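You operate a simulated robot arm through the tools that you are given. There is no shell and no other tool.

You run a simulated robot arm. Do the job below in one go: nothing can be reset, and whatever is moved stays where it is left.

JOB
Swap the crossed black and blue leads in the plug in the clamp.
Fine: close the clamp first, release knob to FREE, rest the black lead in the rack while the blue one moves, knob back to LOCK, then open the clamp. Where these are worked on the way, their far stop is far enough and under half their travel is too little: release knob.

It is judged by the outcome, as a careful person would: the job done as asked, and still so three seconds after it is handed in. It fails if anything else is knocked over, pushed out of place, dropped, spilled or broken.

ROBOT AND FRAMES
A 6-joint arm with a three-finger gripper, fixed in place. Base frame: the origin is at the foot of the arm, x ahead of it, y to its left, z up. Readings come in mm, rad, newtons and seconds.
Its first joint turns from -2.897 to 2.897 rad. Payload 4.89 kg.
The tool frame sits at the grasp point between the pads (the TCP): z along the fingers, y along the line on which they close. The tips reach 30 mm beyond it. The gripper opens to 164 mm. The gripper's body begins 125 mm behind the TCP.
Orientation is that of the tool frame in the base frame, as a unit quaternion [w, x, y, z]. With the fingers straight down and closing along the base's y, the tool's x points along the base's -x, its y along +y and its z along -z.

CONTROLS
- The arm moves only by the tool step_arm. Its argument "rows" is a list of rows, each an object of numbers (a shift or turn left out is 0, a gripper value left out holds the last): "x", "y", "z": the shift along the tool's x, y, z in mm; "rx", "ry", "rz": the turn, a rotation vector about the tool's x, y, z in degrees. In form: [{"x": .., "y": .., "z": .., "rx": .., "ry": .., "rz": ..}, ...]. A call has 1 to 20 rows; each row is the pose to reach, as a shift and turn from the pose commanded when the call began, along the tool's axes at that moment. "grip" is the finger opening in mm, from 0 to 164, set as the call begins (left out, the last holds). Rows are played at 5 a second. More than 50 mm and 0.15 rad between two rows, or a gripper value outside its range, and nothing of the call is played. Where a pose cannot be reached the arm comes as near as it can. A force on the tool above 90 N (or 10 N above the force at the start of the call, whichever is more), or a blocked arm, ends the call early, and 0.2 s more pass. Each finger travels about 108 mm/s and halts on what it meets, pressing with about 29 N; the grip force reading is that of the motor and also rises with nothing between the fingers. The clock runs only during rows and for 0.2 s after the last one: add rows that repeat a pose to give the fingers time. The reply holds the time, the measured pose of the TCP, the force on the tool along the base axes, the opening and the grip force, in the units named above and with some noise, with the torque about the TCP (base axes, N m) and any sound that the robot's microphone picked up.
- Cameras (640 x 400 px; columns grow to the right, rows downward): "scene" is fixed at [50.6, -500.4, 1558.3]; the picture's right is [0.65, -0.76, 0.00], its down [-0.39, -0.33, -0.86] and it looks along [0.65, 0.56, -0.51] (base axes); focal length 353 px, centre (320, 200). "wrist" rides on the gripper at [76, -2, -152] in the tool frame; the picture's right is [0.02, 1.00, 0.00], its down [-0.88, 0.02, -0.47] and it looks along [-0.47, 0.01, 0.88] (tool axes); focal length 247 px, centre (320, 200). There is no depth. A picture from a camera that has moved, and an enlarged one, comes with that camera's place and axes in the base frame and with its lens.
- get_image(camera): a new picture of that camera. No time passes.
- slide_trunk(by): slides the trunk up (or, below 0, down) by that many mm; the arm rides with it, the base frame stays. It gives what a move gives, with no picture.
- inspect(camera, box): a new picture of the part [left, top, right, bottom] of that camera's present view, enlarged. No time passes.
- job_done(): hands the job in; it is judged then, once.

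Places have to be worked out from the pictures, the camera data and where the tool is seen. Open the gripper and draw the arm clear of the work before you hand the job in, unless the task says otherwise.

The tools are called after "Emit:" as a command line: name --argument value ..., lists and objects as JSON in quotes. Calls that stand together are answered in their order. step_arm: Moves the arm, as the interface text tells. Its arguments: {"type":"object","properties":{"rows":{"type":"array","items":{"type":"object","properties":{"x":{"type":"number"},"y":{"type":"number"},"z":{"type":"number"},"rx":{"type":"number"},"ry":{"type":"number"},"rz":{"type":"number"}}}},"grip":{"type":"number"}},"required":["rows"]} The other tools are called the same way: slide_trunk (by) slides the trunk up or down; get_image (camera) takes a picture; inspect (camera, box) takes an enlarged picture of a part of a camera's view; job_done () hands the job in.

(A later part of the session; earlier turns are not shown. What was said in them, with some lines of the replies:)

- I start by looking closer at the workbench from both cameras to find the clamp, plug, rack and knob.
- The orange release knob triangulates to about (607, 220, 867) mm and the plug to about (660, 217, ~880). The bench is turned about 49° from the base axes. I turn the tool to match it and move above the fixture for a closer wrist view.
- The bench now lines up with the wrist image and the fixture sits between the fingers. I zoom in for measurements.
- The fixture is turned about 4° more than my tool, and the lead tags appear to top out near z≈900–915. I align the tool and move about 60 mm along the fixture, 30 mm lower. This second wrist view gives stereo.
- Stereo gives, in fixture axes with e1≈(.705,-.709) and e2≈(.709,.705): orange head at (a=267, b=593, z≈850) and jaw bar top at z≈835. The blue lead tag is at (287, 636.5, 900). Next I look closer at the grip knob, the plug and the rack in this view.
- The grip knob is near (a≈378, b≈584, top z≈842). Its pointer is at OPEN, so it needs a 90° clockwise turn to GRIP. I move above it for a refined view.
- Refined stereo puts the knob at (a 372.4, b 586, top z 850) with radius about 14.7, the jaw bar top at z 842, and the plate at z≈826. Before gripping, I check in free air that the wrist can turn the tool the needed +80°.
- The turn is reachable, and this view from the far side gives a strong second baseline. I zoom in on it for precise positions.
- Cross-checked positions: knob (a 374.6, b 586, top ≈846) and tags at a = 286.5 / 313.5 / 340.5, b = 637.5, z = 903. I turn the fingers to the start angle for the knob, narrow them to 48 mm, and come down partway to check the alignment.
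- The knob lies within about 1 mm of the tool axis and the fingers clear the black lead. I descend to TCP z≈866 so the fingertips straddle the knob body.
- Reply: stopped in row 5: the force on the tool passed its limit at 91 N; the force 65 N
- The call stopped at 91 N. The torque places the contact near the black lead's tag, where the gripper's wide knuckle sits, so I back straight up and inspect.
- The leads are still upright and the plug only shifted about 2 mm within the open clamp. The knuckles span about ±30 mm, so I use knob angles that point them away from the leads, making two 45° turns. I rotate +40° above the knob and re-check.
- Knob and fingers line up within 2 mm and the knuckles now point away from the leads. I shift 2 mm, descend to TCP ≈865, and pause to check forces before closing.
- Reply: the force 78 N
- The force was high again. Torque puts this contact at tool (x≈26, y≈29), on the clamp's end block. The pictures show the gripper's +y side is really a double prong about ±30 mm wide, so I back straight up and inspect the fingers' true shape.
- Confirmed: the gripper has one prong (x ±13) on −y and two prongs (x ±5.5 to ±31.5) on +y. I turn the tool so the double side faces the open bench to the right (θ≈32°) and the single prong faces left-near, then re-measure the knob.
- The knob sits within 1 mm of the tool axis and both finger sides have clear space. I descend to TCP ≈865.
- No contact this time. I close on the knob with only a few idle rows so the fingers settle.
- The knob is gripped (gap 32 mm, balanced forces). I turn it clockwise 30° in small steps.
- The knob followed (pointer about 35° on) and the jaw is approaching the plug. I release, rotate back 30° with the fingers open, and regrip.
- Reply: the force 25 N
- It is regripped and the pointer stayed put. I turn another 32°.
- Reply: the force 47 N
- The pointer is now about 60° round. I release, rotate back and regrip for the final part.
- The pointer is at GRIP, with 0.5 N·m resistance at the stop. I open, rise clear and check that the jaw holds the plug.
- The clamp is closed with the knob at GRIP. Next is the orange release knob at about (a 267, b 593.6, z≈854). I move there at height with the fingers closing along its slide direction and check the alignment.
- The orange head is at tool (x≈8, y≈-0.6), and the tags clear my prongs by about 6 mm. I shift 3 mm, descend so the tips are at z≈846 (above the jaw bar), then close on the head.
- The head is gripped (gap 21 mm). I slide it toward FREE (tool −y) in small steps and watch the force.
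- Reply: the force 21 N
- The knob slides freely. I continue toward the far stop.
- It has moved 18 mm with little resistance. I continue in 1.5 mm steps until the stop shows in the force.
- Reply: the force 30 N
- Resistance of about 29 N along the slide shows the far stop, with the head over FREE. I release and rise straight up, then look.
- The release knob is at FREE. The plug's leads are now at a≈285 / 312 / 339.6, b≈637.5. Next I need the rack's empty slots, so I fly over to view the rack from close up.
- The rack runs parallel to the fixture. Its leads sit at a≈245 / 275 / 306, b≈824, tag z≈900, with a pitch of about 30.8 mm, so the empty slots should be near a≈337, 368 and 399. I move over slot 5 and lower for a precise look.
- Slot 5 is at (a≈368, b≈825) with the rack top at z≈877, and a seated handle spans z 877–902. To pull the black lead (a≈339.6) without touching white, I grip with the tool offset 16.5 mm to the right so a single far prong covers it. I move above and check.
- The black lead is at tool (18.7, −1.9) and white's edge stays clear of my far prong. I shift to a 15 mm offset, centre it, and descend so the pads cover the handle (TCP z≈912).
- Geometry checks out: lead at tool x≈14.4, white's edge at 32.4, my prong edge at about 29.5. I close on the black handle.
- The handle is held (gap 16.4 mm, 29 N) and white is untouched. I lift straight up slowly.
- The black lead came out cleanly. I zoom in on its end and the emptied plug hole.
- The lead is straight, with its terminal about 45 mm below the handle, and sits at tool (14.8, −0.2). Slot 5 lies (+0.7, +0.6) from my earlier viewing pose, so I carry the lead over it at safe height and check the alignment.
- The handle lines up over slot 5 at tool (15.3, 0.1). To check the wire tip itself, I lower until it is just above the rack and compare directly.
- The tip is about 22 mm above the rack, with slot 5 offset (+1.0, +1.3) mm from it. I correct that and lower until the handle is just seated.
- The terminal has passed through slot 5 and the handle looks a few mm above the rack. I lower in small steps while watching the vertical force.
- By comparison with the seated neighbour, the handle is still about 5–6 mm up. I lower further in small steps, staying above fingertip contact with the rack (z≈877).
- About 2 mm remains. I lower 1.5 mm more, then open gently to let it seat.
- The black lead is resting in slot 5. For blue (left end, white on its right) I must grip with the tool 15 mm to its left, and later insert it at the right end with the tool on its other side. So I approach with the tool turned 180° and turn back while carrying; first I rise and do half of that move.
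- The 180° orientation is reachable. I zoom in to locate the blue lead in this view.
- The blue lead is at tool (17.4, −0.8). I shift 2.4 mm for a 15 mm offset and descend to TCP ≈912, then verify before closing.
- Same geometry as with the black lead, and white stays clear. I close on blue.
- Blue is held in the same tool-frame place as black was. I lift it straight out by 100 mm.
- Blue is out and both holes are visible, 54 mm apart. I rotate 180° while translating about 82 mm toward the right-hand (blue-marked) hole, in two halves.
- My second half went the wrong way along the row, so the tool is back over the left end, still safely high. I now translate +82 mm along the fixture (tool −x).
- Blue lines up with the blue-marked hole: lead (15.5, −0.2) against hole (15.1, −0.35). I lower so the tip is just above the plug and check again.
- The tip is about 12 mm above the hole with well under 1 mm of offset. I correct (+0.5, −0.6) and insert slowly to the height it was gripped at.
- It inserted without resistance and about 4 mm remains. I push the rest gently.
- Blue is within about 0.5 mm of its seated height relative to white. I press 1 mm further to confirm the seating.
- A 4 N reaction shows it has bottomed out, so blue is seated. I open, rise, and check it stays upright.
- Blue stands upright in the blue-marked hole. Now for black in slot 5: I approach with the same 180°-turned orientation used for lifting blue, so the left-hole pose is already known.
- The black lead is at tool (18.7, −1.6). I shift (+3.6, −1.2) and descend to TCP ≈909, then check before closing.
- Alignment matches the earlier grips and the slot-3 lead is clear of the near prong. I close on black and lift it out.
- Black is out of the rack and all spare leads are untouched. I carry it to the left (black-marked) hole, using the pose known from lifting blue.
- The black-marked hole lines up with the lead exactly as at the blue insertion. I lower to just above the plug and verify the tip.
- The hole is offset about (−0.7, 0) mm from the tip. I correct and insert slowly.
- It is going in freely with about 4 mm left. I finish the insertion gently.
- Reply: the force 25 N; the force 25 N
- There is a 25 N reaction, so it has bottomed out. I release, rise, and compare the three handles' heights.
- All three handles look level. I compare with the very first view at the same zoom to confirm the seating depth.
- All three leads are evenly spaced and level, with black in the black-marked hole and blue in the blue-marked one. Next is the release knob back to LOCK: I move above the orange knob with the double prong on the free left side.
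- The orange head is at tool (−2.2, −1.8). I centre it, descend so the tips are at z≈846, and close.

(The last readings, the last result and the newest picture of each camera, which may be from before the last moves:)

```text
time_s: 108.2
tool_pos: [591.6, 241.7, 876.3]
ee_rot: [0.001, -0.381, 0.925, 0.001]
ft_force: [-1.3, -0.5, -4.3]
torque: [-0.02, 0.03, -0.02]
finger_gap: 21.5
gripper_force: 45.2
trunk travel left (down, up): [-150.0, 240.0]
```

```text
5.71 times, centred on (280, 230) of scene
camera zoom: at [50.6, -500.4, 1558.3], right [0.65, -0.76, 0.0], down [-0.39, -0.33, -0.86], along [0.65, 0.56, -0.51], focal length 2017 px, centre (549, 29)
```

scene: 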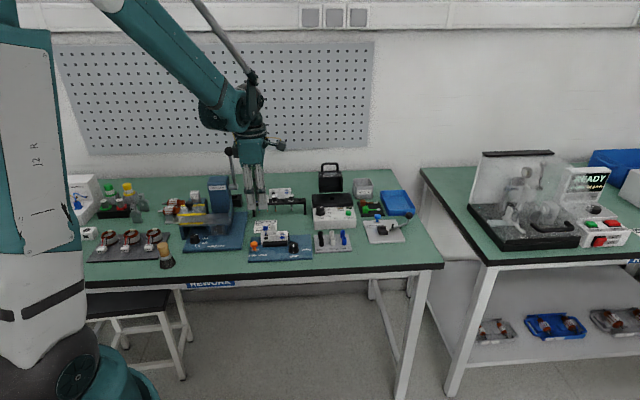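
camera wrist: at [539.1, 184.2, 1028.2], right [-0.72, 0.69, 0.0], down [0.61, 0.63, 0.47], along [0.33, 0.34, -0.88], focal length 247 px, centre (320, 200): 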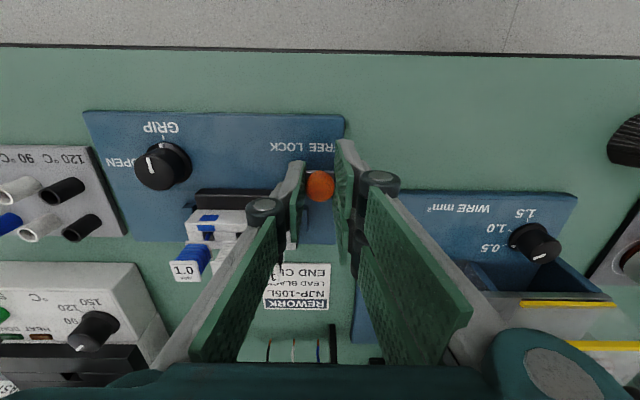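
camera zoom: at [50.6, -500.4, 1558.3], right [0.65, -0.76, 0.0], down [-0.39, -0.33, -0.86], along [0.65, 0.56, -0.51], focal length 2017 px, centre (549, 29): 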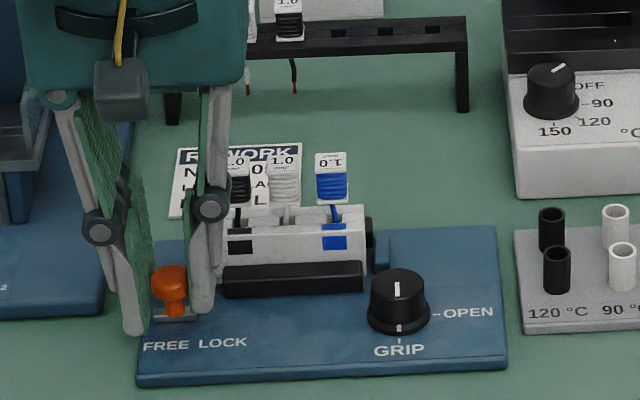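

The head is gripped. I slide it back toward LOCK (tool −y), expecting the stop at about 20 mm.

Emit:
step_arm --rows '[{"y": -2}, {"y": -4}, {"y": -6}, {"y": -8}, {"y": -10}, {"y": -12}, {"y": -14}, {"y": -16}, {"y": -16}]'

Emit:
step_arm --rows '[{"y": -1.5}, {"y": -3}, {"y": -4.5}, {"y": -4.5}]'

Emit:
inspect --camera "scene" --box '[230, 195, 330, 265]'

```text
time_s: 110.2
tool_pos: [602.3, 229.2, 876.6]
ee_rot: [0.002, -0.38, 0.925, 0.0]
ft_force: [-14.4, -15.1, -33.1]
torque: [-0.42, 0.39, -0.03]
finger_gap: 21.3
gripper_force: 45.3
trunk travel left (down, up): [-150.0, 240.0]
```

```text
time_s: 111.2
tool_pos: [606.5, 225.1, 876.7]
ee_rot: [0.001, -0.381, 0.925, 0.001]
ft_force: [-17.9, -12.9, -29.6]
torque: [-0.41, 0.53, 0.01]
finger_gap: 21.5
gripper_force: 44.5
trunk travel left (down, up): [-150.0, 240.0]
```

```text
5.71 times, centred on (280, 230) of scene
camera zoom: at [50.6, -500.4, 1558.3], right [0.65, -0.76, 0.0], down [-0.39, -0.33, -0.86], along [0.65, 0.56, -0.51], focal length 2017 px, centre (549, 29)
```

zoom: 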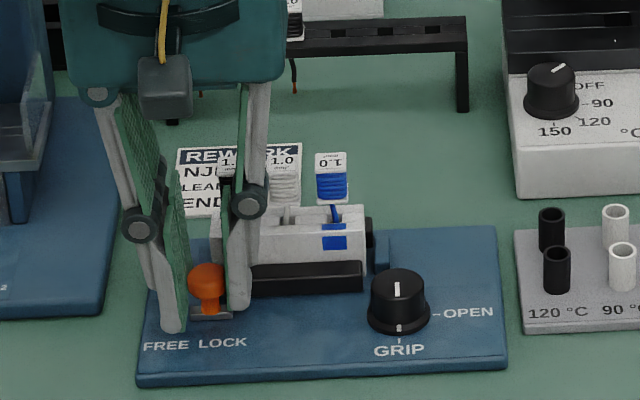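

The head is back over LOCK at its original place. I push another 1.5 mm to make sure it meets the stop.

Emit:
step_arm --rows '[{"y": -0.8}, {"y": -1.6}, {"y": -1.6}]'

```text
time_s: 112.0
tool_pos: [607.0, 226.2, 877.0]
ee_rot: [0.001, -0.381, 0.925, 0.001]
ft_force: [-29.8, -1.8, -33.2]
torque: [-0.19, 0.82, 0.21]
finger_gap: 21.4
gripper_force: 45.2
trunk travel left (down, up): [-150.0, 240.0]
```

About 20 N of resistance along the slide means the stop is reached. I back off slightly, open, and rise.

Emit:
step_arm --rows '[{"y": 1}, {"y": 1}, {"y": 1}, {"y": 1, "z": -20}, {"y": 1, "z": -55}, {"y": 1, "z": -95}, {"y": 1, "z": -95}]' --grip 44

Emit:
inspect --camera "scene" --box '[240, 205, 330, 265]'

Emit:
get_image --camera "wrist"

```text
time_s: 113.6
tool_pos: [607.1, 225.0, 972.4]
ee_rot: [0.001, -0.38, 0.925, -0.001]
ft_force: [0.6, -0.3, -0.8]
torque: [0.02, -0.02, -0.01]
finger_gap: 43.7
gripper_force: 0.1
trunk travel left (down, up): [-150.0, 240.0]
```

```text
6.67 times, centred on (285, 235) of scene
camera zoom: at [50.6, -500.4, 1558.3], right [0.65, -0.76, 0.0], down [-0.39, -0.33, -0.86], along [0.65, 0.56, -0.51], focal length 2353 px, centre (553, -33)
```

zoom: 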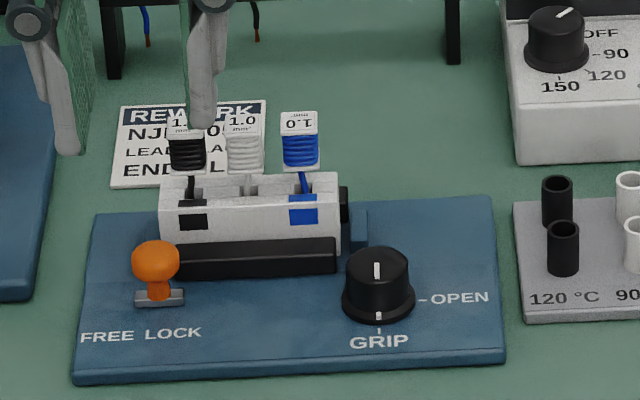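

```text
taken
camera wrist: at [553.8, 169.3, 1125.3], right [-0.72, 0.69, 0.0], down [0.61, 0.63, 0.47], along [0.33, 0.34, -0.88], focal length 247 px, centre (320, 200)
```

wrist: 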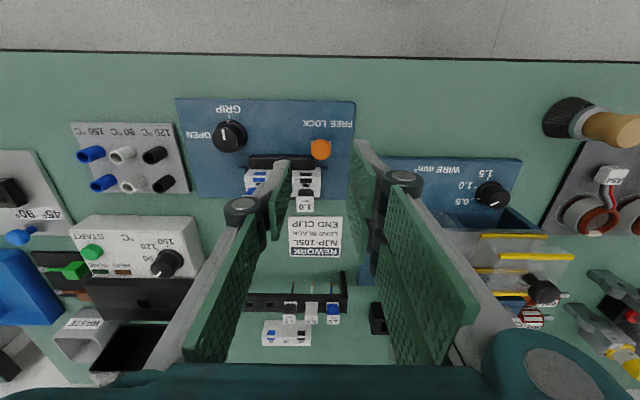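

The knob is back at LOCK in its original place. Now to open the clamp, I return to the grip knob with the proven finger orientation (double side to the right).

Emit:
step_arm --rows '[{"x": 0.4, "y": -9.6, "rz": 8.2}, {"x": 0.8, "y": -19.2, "rz": 16.4}, {"x": 1.3, "y": -28.9, "rz": 24.6}, {"x": 1.7, "y": -38.5, "rz": 32.8}, {"x": 2.1, "y": -48, "rz": 41}, {"x": 2.5, "y": -57.7, "rz": 49.2}, {"x": 3, "y": -67.4, "rz": 57.4}, {"x": 3.4, "y": -77, "rz": 65.6}, {"x": 3.8, "y": -86.6, "rz": 73.8}, {"x": 4.2, "y": -96, "rz": 82}, {"x": 4.7, "y": -105.9, "rz": 90}, {"x": 4.7, "y": -105.9, "rz": 90}]'

Emit:
step_arm --rows '[{"rz": 8.2}, {"rz": 16.4}, {"rz": 24.6}, {"rz": 32.8}, {"rz": 41}, {"rz": 49.2}, {"rz": 57.4}, {"rz": 65.6}, {"rz": 73.8}, {"rz": 82}, {"rz": 88}, {"rz": 88, "z": 25}, {"rz": 88, "z": 50}, {"rz": 88, "z": 50}]' --grip 46

Emit:
get_image --camera "wrist"

Emit:
inspect --camera "wrist" --box '[260, 90, 380, 190]'

```text
time_s: 116.2
tool_pos: [676.3, 146.1, 971.5]
ee_rot: [0.001, 0.386, 0.922, 0.0]
ft_force: [-0.1, 0.1, 0.4]
torque: [-0.02, 0.01, 0.03]
finger_gap: 43.7
gripper_force: 0.0
trunk travel left (down, up): [-150.0, 240.0]
```

```text
time_s: 119.2
tool_pos: [678.0, 147.9, 920.2]
ee_rot: [0.0, 0.918, 0.396, 0.001]
ft_force: [0.9, 0.0, 0.2]
torque: [0.0, 0.0, 0.01]
finger_gap: 45.7
gripper_force: 0.0
trunk travel left (down, up): [-150.0, 240.0]
```

```text
taken
camera wrist: at [729.6, 204.4, 1072.9], right [0.74, -0.67, 0.0], down [-0.59, -0.65, 0.47], along [-0.32, -0.35, -0.88], focal length 247 px, centre (320, 200)
```

wrist: 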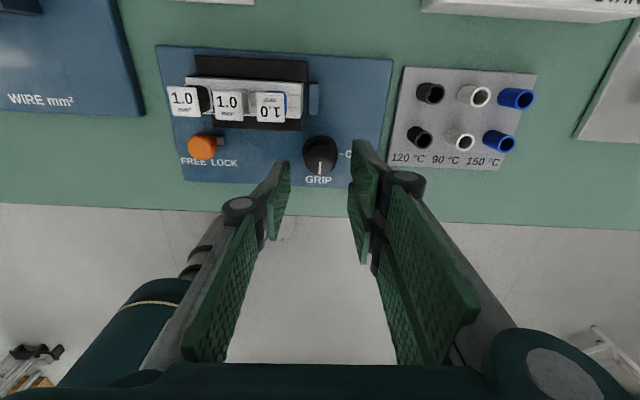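

```text
4.00 times, centred on (320, 140) of wrist
camera zoom: at [729.6, 204.4, 1072.9], right [0.74, -0.67, 0.0], down [-0.59, -0.65, 0.47], along [-0.32, -0.35, -0.88], focal length 988 px, centre (320, 440)
```

zoom: 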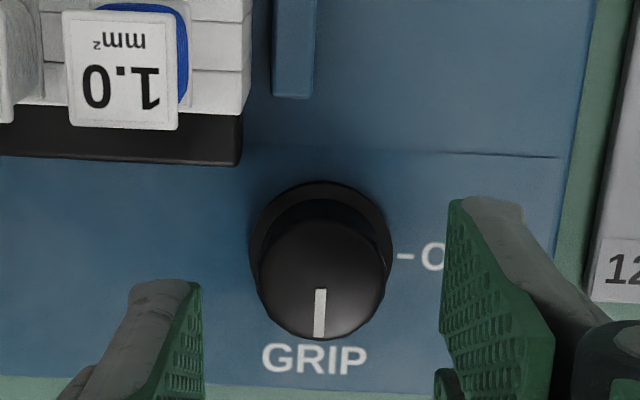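

The knob is within 1 mm of the tool axis. I descend, grip, and turn counter-clockwise 30°.

Emit:
step_arm --rows '[{"x": 0.6, "z": 15}, {"x": 0.6, "z": 30}, {"x": 0.6, "z": 44}, {"x": 0.6, "z": 51}, {"x": 0.6, "z": 56}, {"x": 0.6, "z": 56}]'

Emit:
step_arm --rows '[{"z": 0}, {"z": 0}, {"z": 0}, {"z": 0}]' --grip 22

Emit:
step_arm --rows '[{"rz": -5}, {"rz": -10}, {"rz": -15}, {"rz": -20}, {"rz": -25}, {"rz": -30}, {"rz": -32}, {"rz": -32}]'

Emit:
inspect --camera "wrist" --box '[200, 0, 440, 220]'

```text
time_s: 120.6
tool_pos: [677.8, 148.3, 865.9]
ee_rot: [0.0, 0.918, 0.396, 0.002]
ft_force: [-0.2, 0.3, -0.5]
torque: [0.03, 0.0, -0.01]
finger_gap: 45.9
gripper_force: 0.0
trunk travel left (down, up): [-150.0, 240.0]
```

```text
time_s: 121.6
tool_pos: [677.7, 147.1, 866.1]
ee_rot: [0.0, 0.918, 0.396, 0.001]
ft_force: [-4.6, 1.7, -4.8]
torque: [0.05, 0.13, 0.0]
finger_gap: 28.9
gripper_force: 44.9
trunk travel left (down, up): [-150.0, 240.0]
```

```text
time_s: 123.4
tool_pos: [677.4, 146.7, 866.6]
ee_rot: [0.001, 0.772, 0.635, 0.002]
ft_force: [7.4, 10.8, 29.4]
torque: [0.39, -0.2, 0.02]
finger_gap: 28.6
gripper_force: 45.3
trunk travel left (down, up): [-150.0, 240.0]
```

```text
1.82 times, centred on (320, 110) of wrist
camera zoom: at [691.5, 222.0, 1018.8], right [0.98, -0.17, 0.0], down [-0.15, -0.87, 0.47], along [-0.08, -0.47, -0.88], focal length 449 px, centre (320, 364)
```

zoom: 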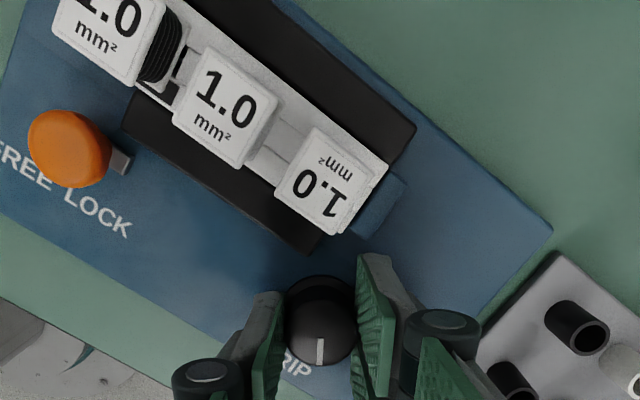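

The knob followed about 32°. I release, rotate back, regrip, and turn again.

Emit:
step_arm --rows '[{"z": 0}, {"z": 0}, {"rz": 7}, {"rz": 14}, {"rz": 21}, {"rz": 28}, {"rz": 31}, {"rz": 31}]' --grip 46

Emit:
step_arm --rows '[{"z": 0}, {"z": 0}, {"z": 0}, {"z": 0}]' --grip 22

Emit:
step_arm --rows '[{"rz": -5}, {"rz": -10}, {"rz": -15}, {"rz": -20}, {"rz": -25}, {"rz": -30}, {"rz": -32}, {"rz": -32}]'

Emit:
inspect --camera "wrist" --box '[200, 0, 440, 220]'

```text
time_s: 125.2
tool_pos: [679.7, 147.1, 865.2]
ee_rot: [0.001, 0.915, 0.405, 0.001]
ft_force: [-0.2, 0.2, -0.3]
torque: [-0.01, -0.01, 0.0]
finger_gap: 45.9
gripper_force: 0.1
trunk travel left (down, up): [-150.0, 240.0]
```

```text
time_s: 126.2
tool_pos: [678.2, 147.5, 864.7]
ee_rot: [0.0, 0.914, 0.405, 0.0]
ft_force: [-22.1, 15.5, -11.8]
torque: [0.63, 0.47, 0.0]
finger_gap: 28.9
gripper_force: 44.9
trunk travel left (down, up): [-150.0, 240.0]
```

```text
time_s: 128.0
tool_pos: [678.6, 148.7, 866.2]
ee_rot: [0.0, 0.767, 0.641, 0.001]
ft_force: [-23.2, 6.5, -22.9]
torque: [0.06, 0.51, 0.05]
finger_gap: 28.7
gripper_force: 44.9
trunk travel left (down, up): [-150.0, 240.0]
```

```text
1.82 times, centred on (320, 110) of wrist
camera zoom: at [690.5, 222.4, 1018.1], right [0.99, -0.16, 0.0], down [-0.14, -0.87, 0.47], along [-0.07, -0.47, -0.88], focal length 449 px, centre (320, 364)
```

zoom: 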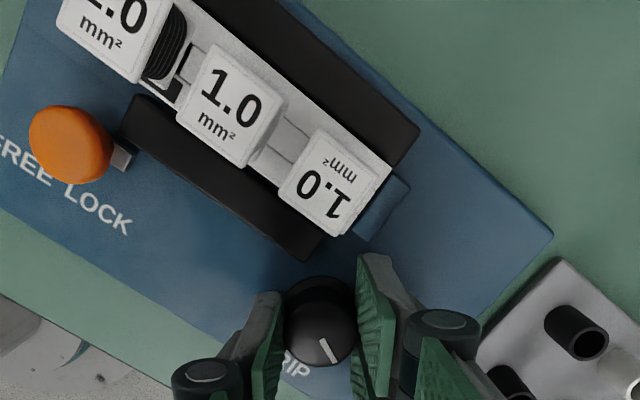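

The jaw is opening and about 30° remains. One more regrip and turn.

Emit:
step_arm --rows '[{"z": 0}, {"z": 0}, {"rz": 7}, {"rz": 14}, {"rz": 21}, {"rz": 28}, {"rz": 31}, {"rz": 31}]' --grip 46

Emit:
step_arm --rows '[{"z": 0}, {"z": 0}, {"z": 0}, {"z": 0}]' --grip 22

Emit:
step_arm --rows '[{"rz": -5}, {"rz": -10}, {"rz": -15}, {"rz": -20}, {"rz": -25}, {"rz": -30}, {"rz": -33}, {"rz": -33}]'

Emit:
inspect --camera "wrist" --box '[200, 0, 440, 220]'

```text
time_s: 129.8
tool_pos: [679.4, 148.3, 864.8]
ee_rot: [0.0, 0.911, 0.413, 0.001]
ft_force: [-0.4, -0.2, 0.6]
torque: [0.0, 0.02, 0.01]
finger_gap: 45.9
gripper_force: 0.0
trunk travel left (down, up): [-150.0, 240.0]
```

```text
time_s: 130.8
tool_pos: [678.3, 147.3, 866.3]
ee_rot: [0.0, 0.911, 0.413, 0.001]
ft_force: [-9.9, 6.8, -5.7]
torque: [0.3, 0.25, -0.02]
finger_gap: 28.9
gripper_force: 45.0
trunk travel left (down, up): [-150.0, 240.0]
```

```text
time_s: 132.6
tool_pos: [678.1, 148.0, 865.6]
ee_rot: [0.0, 0.756, 0.654, 0.002]
ft_force: [3.2, -1.5, 2.4]
torque: [-0.11, -0.12, -0.27]
finger_gap: 29.4
gripper_force: 44.5
trunk travel left (down, up): [-150.0, 240.0]
```

```text
1.82 times, centred on (320, 110) of wrist
camera zoom: at [687.8, 222.2, 1018.2], right [0.99, -0.12, 0.0], down [-0.11, -0.87, 0.47], along [-0.06, -0.47, -0.88], focal length 449 px, centre (320, 364)
```

zoom: 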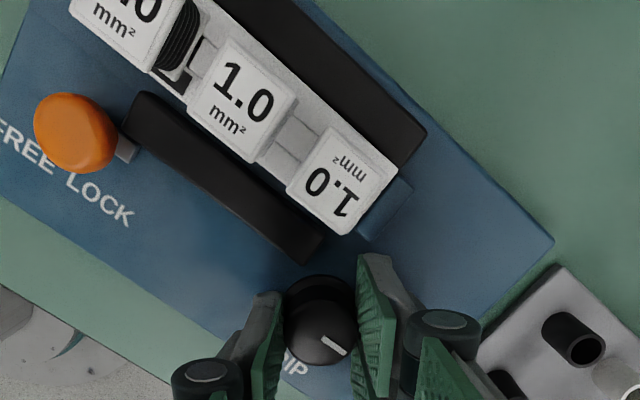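

A counter-torque of 0.27 N·m and the pointer direction indicate the OPEN stop. I release and rise to verify.

Emit:
step_arm --rows '[{"z": 0}, {"z": 0}, {"z": -15}, {"z": -45}, {"z": -80}, {"z": -120}, {"z": -120}]' --grip 40

Emit:
inspect --camera "wrist" --box '[180, 20, 400, 180]'

Emit:
inspect --camera "scene" --box '[240, 205, 330, 265]'

```text
time_s: 134.2
tool_pos: [676.3, 147.7, 985.0]
ee_rot: [0.0, 0.756, 0.654, 0.002]
ft_force: [-1.1, -0.5, 0.0]
torque: [0.0, -0.03, 0.0]
finger_gap: 39.9
gripper_force: 0.0
trunk travel left (down, up): [-150.0, 240.0]
```

```text
2.50 times, centred on (290, 100) of wrist
camera zoom: at [686.2, 222.2, 1138.2], right [0.99, -0.12, 0.0], down [-0.11, -0.87, 0.47], along [-0.06, -0.47, -0.88], focal length 617 px, centre (395, 450)
```

zoom: 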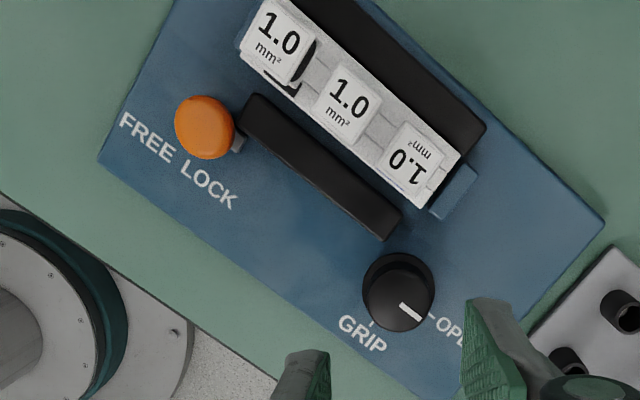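

```text
6.67 times, centred on (285, 235) of scene
camera zoom: at [50.6, -500.4, 1558.3], right [0.65, -0.76, 0.0], down [-0.39, -0.33, -0.86], along [0.65, 0.56, -0.51], focal length 2353 px, centre (553, -33)
```

zoom: 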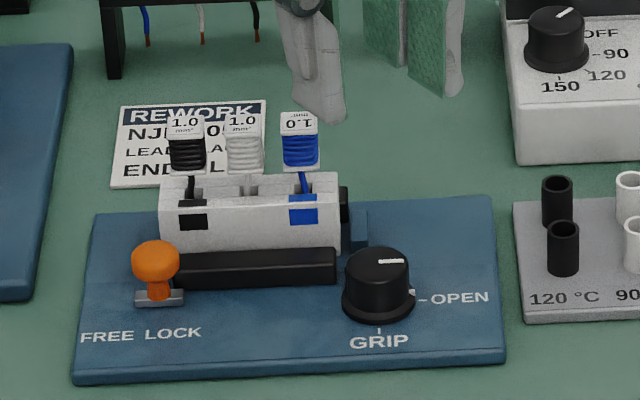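

The knob is at OPEN, the release at LOCK, and the swapped leads are upright in an otherwise unchanged bench. I open the gripper and draw the arm up and away.

Emit:
step_arm --rows '[{"z": -40}, {"z": -80}, {"z": -117}, {"x": -40, "y": -5, "z": -117}, {"x": -80, "y": -10, "z": -117}, {"x": -120, "y": -16, "z": -117}, {"x": -168, "y": -22, "z": -117}, {"x": -168, "y": -22, "z": -117}]' --grip 100

Emit:
get_image --camera "scene"

Emit:
inspect --camera "scene" --box '[230, 170, 430, 280]'

```text
time_s: 136.0
tool_pos: [629.6, -15.8, 1099.6]
ee_rot: [0.0, 0.756, 0.655, 0.001]
ft_force: [0.3, -0.7, 1.0]
torque: [-0.04, 0.02, -0.02]
finger_gap: 100.3
gripper_force: 0.0
trunk travel left (down, up): [-150.0, 240.0]
```

```text
taken
```

scene: 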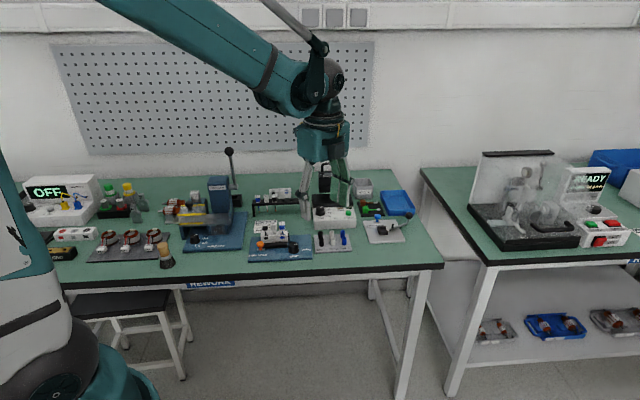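

```text
3.20 times, centred on (330, 225) of scene
camera zoom: at [50.6, -500.4, 1558.3], right [0.65, -0.76, 0.0], down [-0.39, -0.33, -0.86], along [0.65, 0.56, -0.51], focal length 1130 px, centre (288, 120)
```

zoom: 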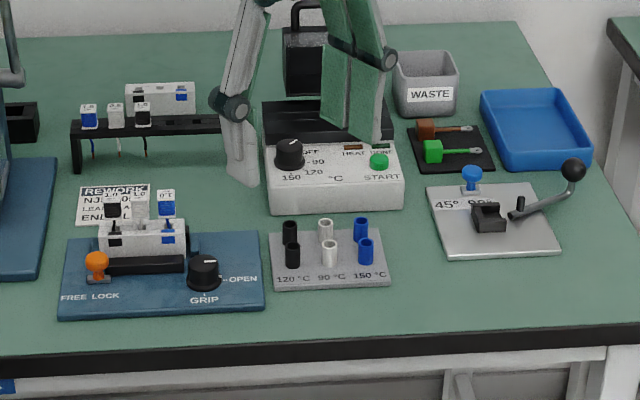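

The arm is clear with the gripper open. The leads are swapped, the release is at LOCK and the clamp is OPEN, and nothing else was disturbed, so I hand the job in.

Emit:
job_done

```text
The job is handed in.
```

The black and blue leads are swapped: black is now in the black-marked hole and blue is in the blue-marked one. Both bottomed out on insertion and stand level with the white lead. I handed the job in; no verdict came back.

I followed your order:
1. Closed the clamp.
2. Slid the release knob to its FREE stop.
3. Rested the black lead in an empty rack slot while the blue one moved, then put it in its new hole.
4. Slid the release knob back to its LOCK stop.
5. Opened the clamp.

- **Unplanned contact:** while first lining up on the clamp knob, my fingers pressed on the fixture twice, at about 90 N and 70 N. That shifted the plug about 2 mm to the left in the clamp, which was still open then, and I did not move it back. Nothing fell or looks damaged.
- **Blue tag turned round:** the blue lead had to be turned half a turn to fit beside the white one, so its label now reads upside down compared with the others.

The arm is drawn clear with the gripper open, and in the last picture the rest of the bench looks unchanged.
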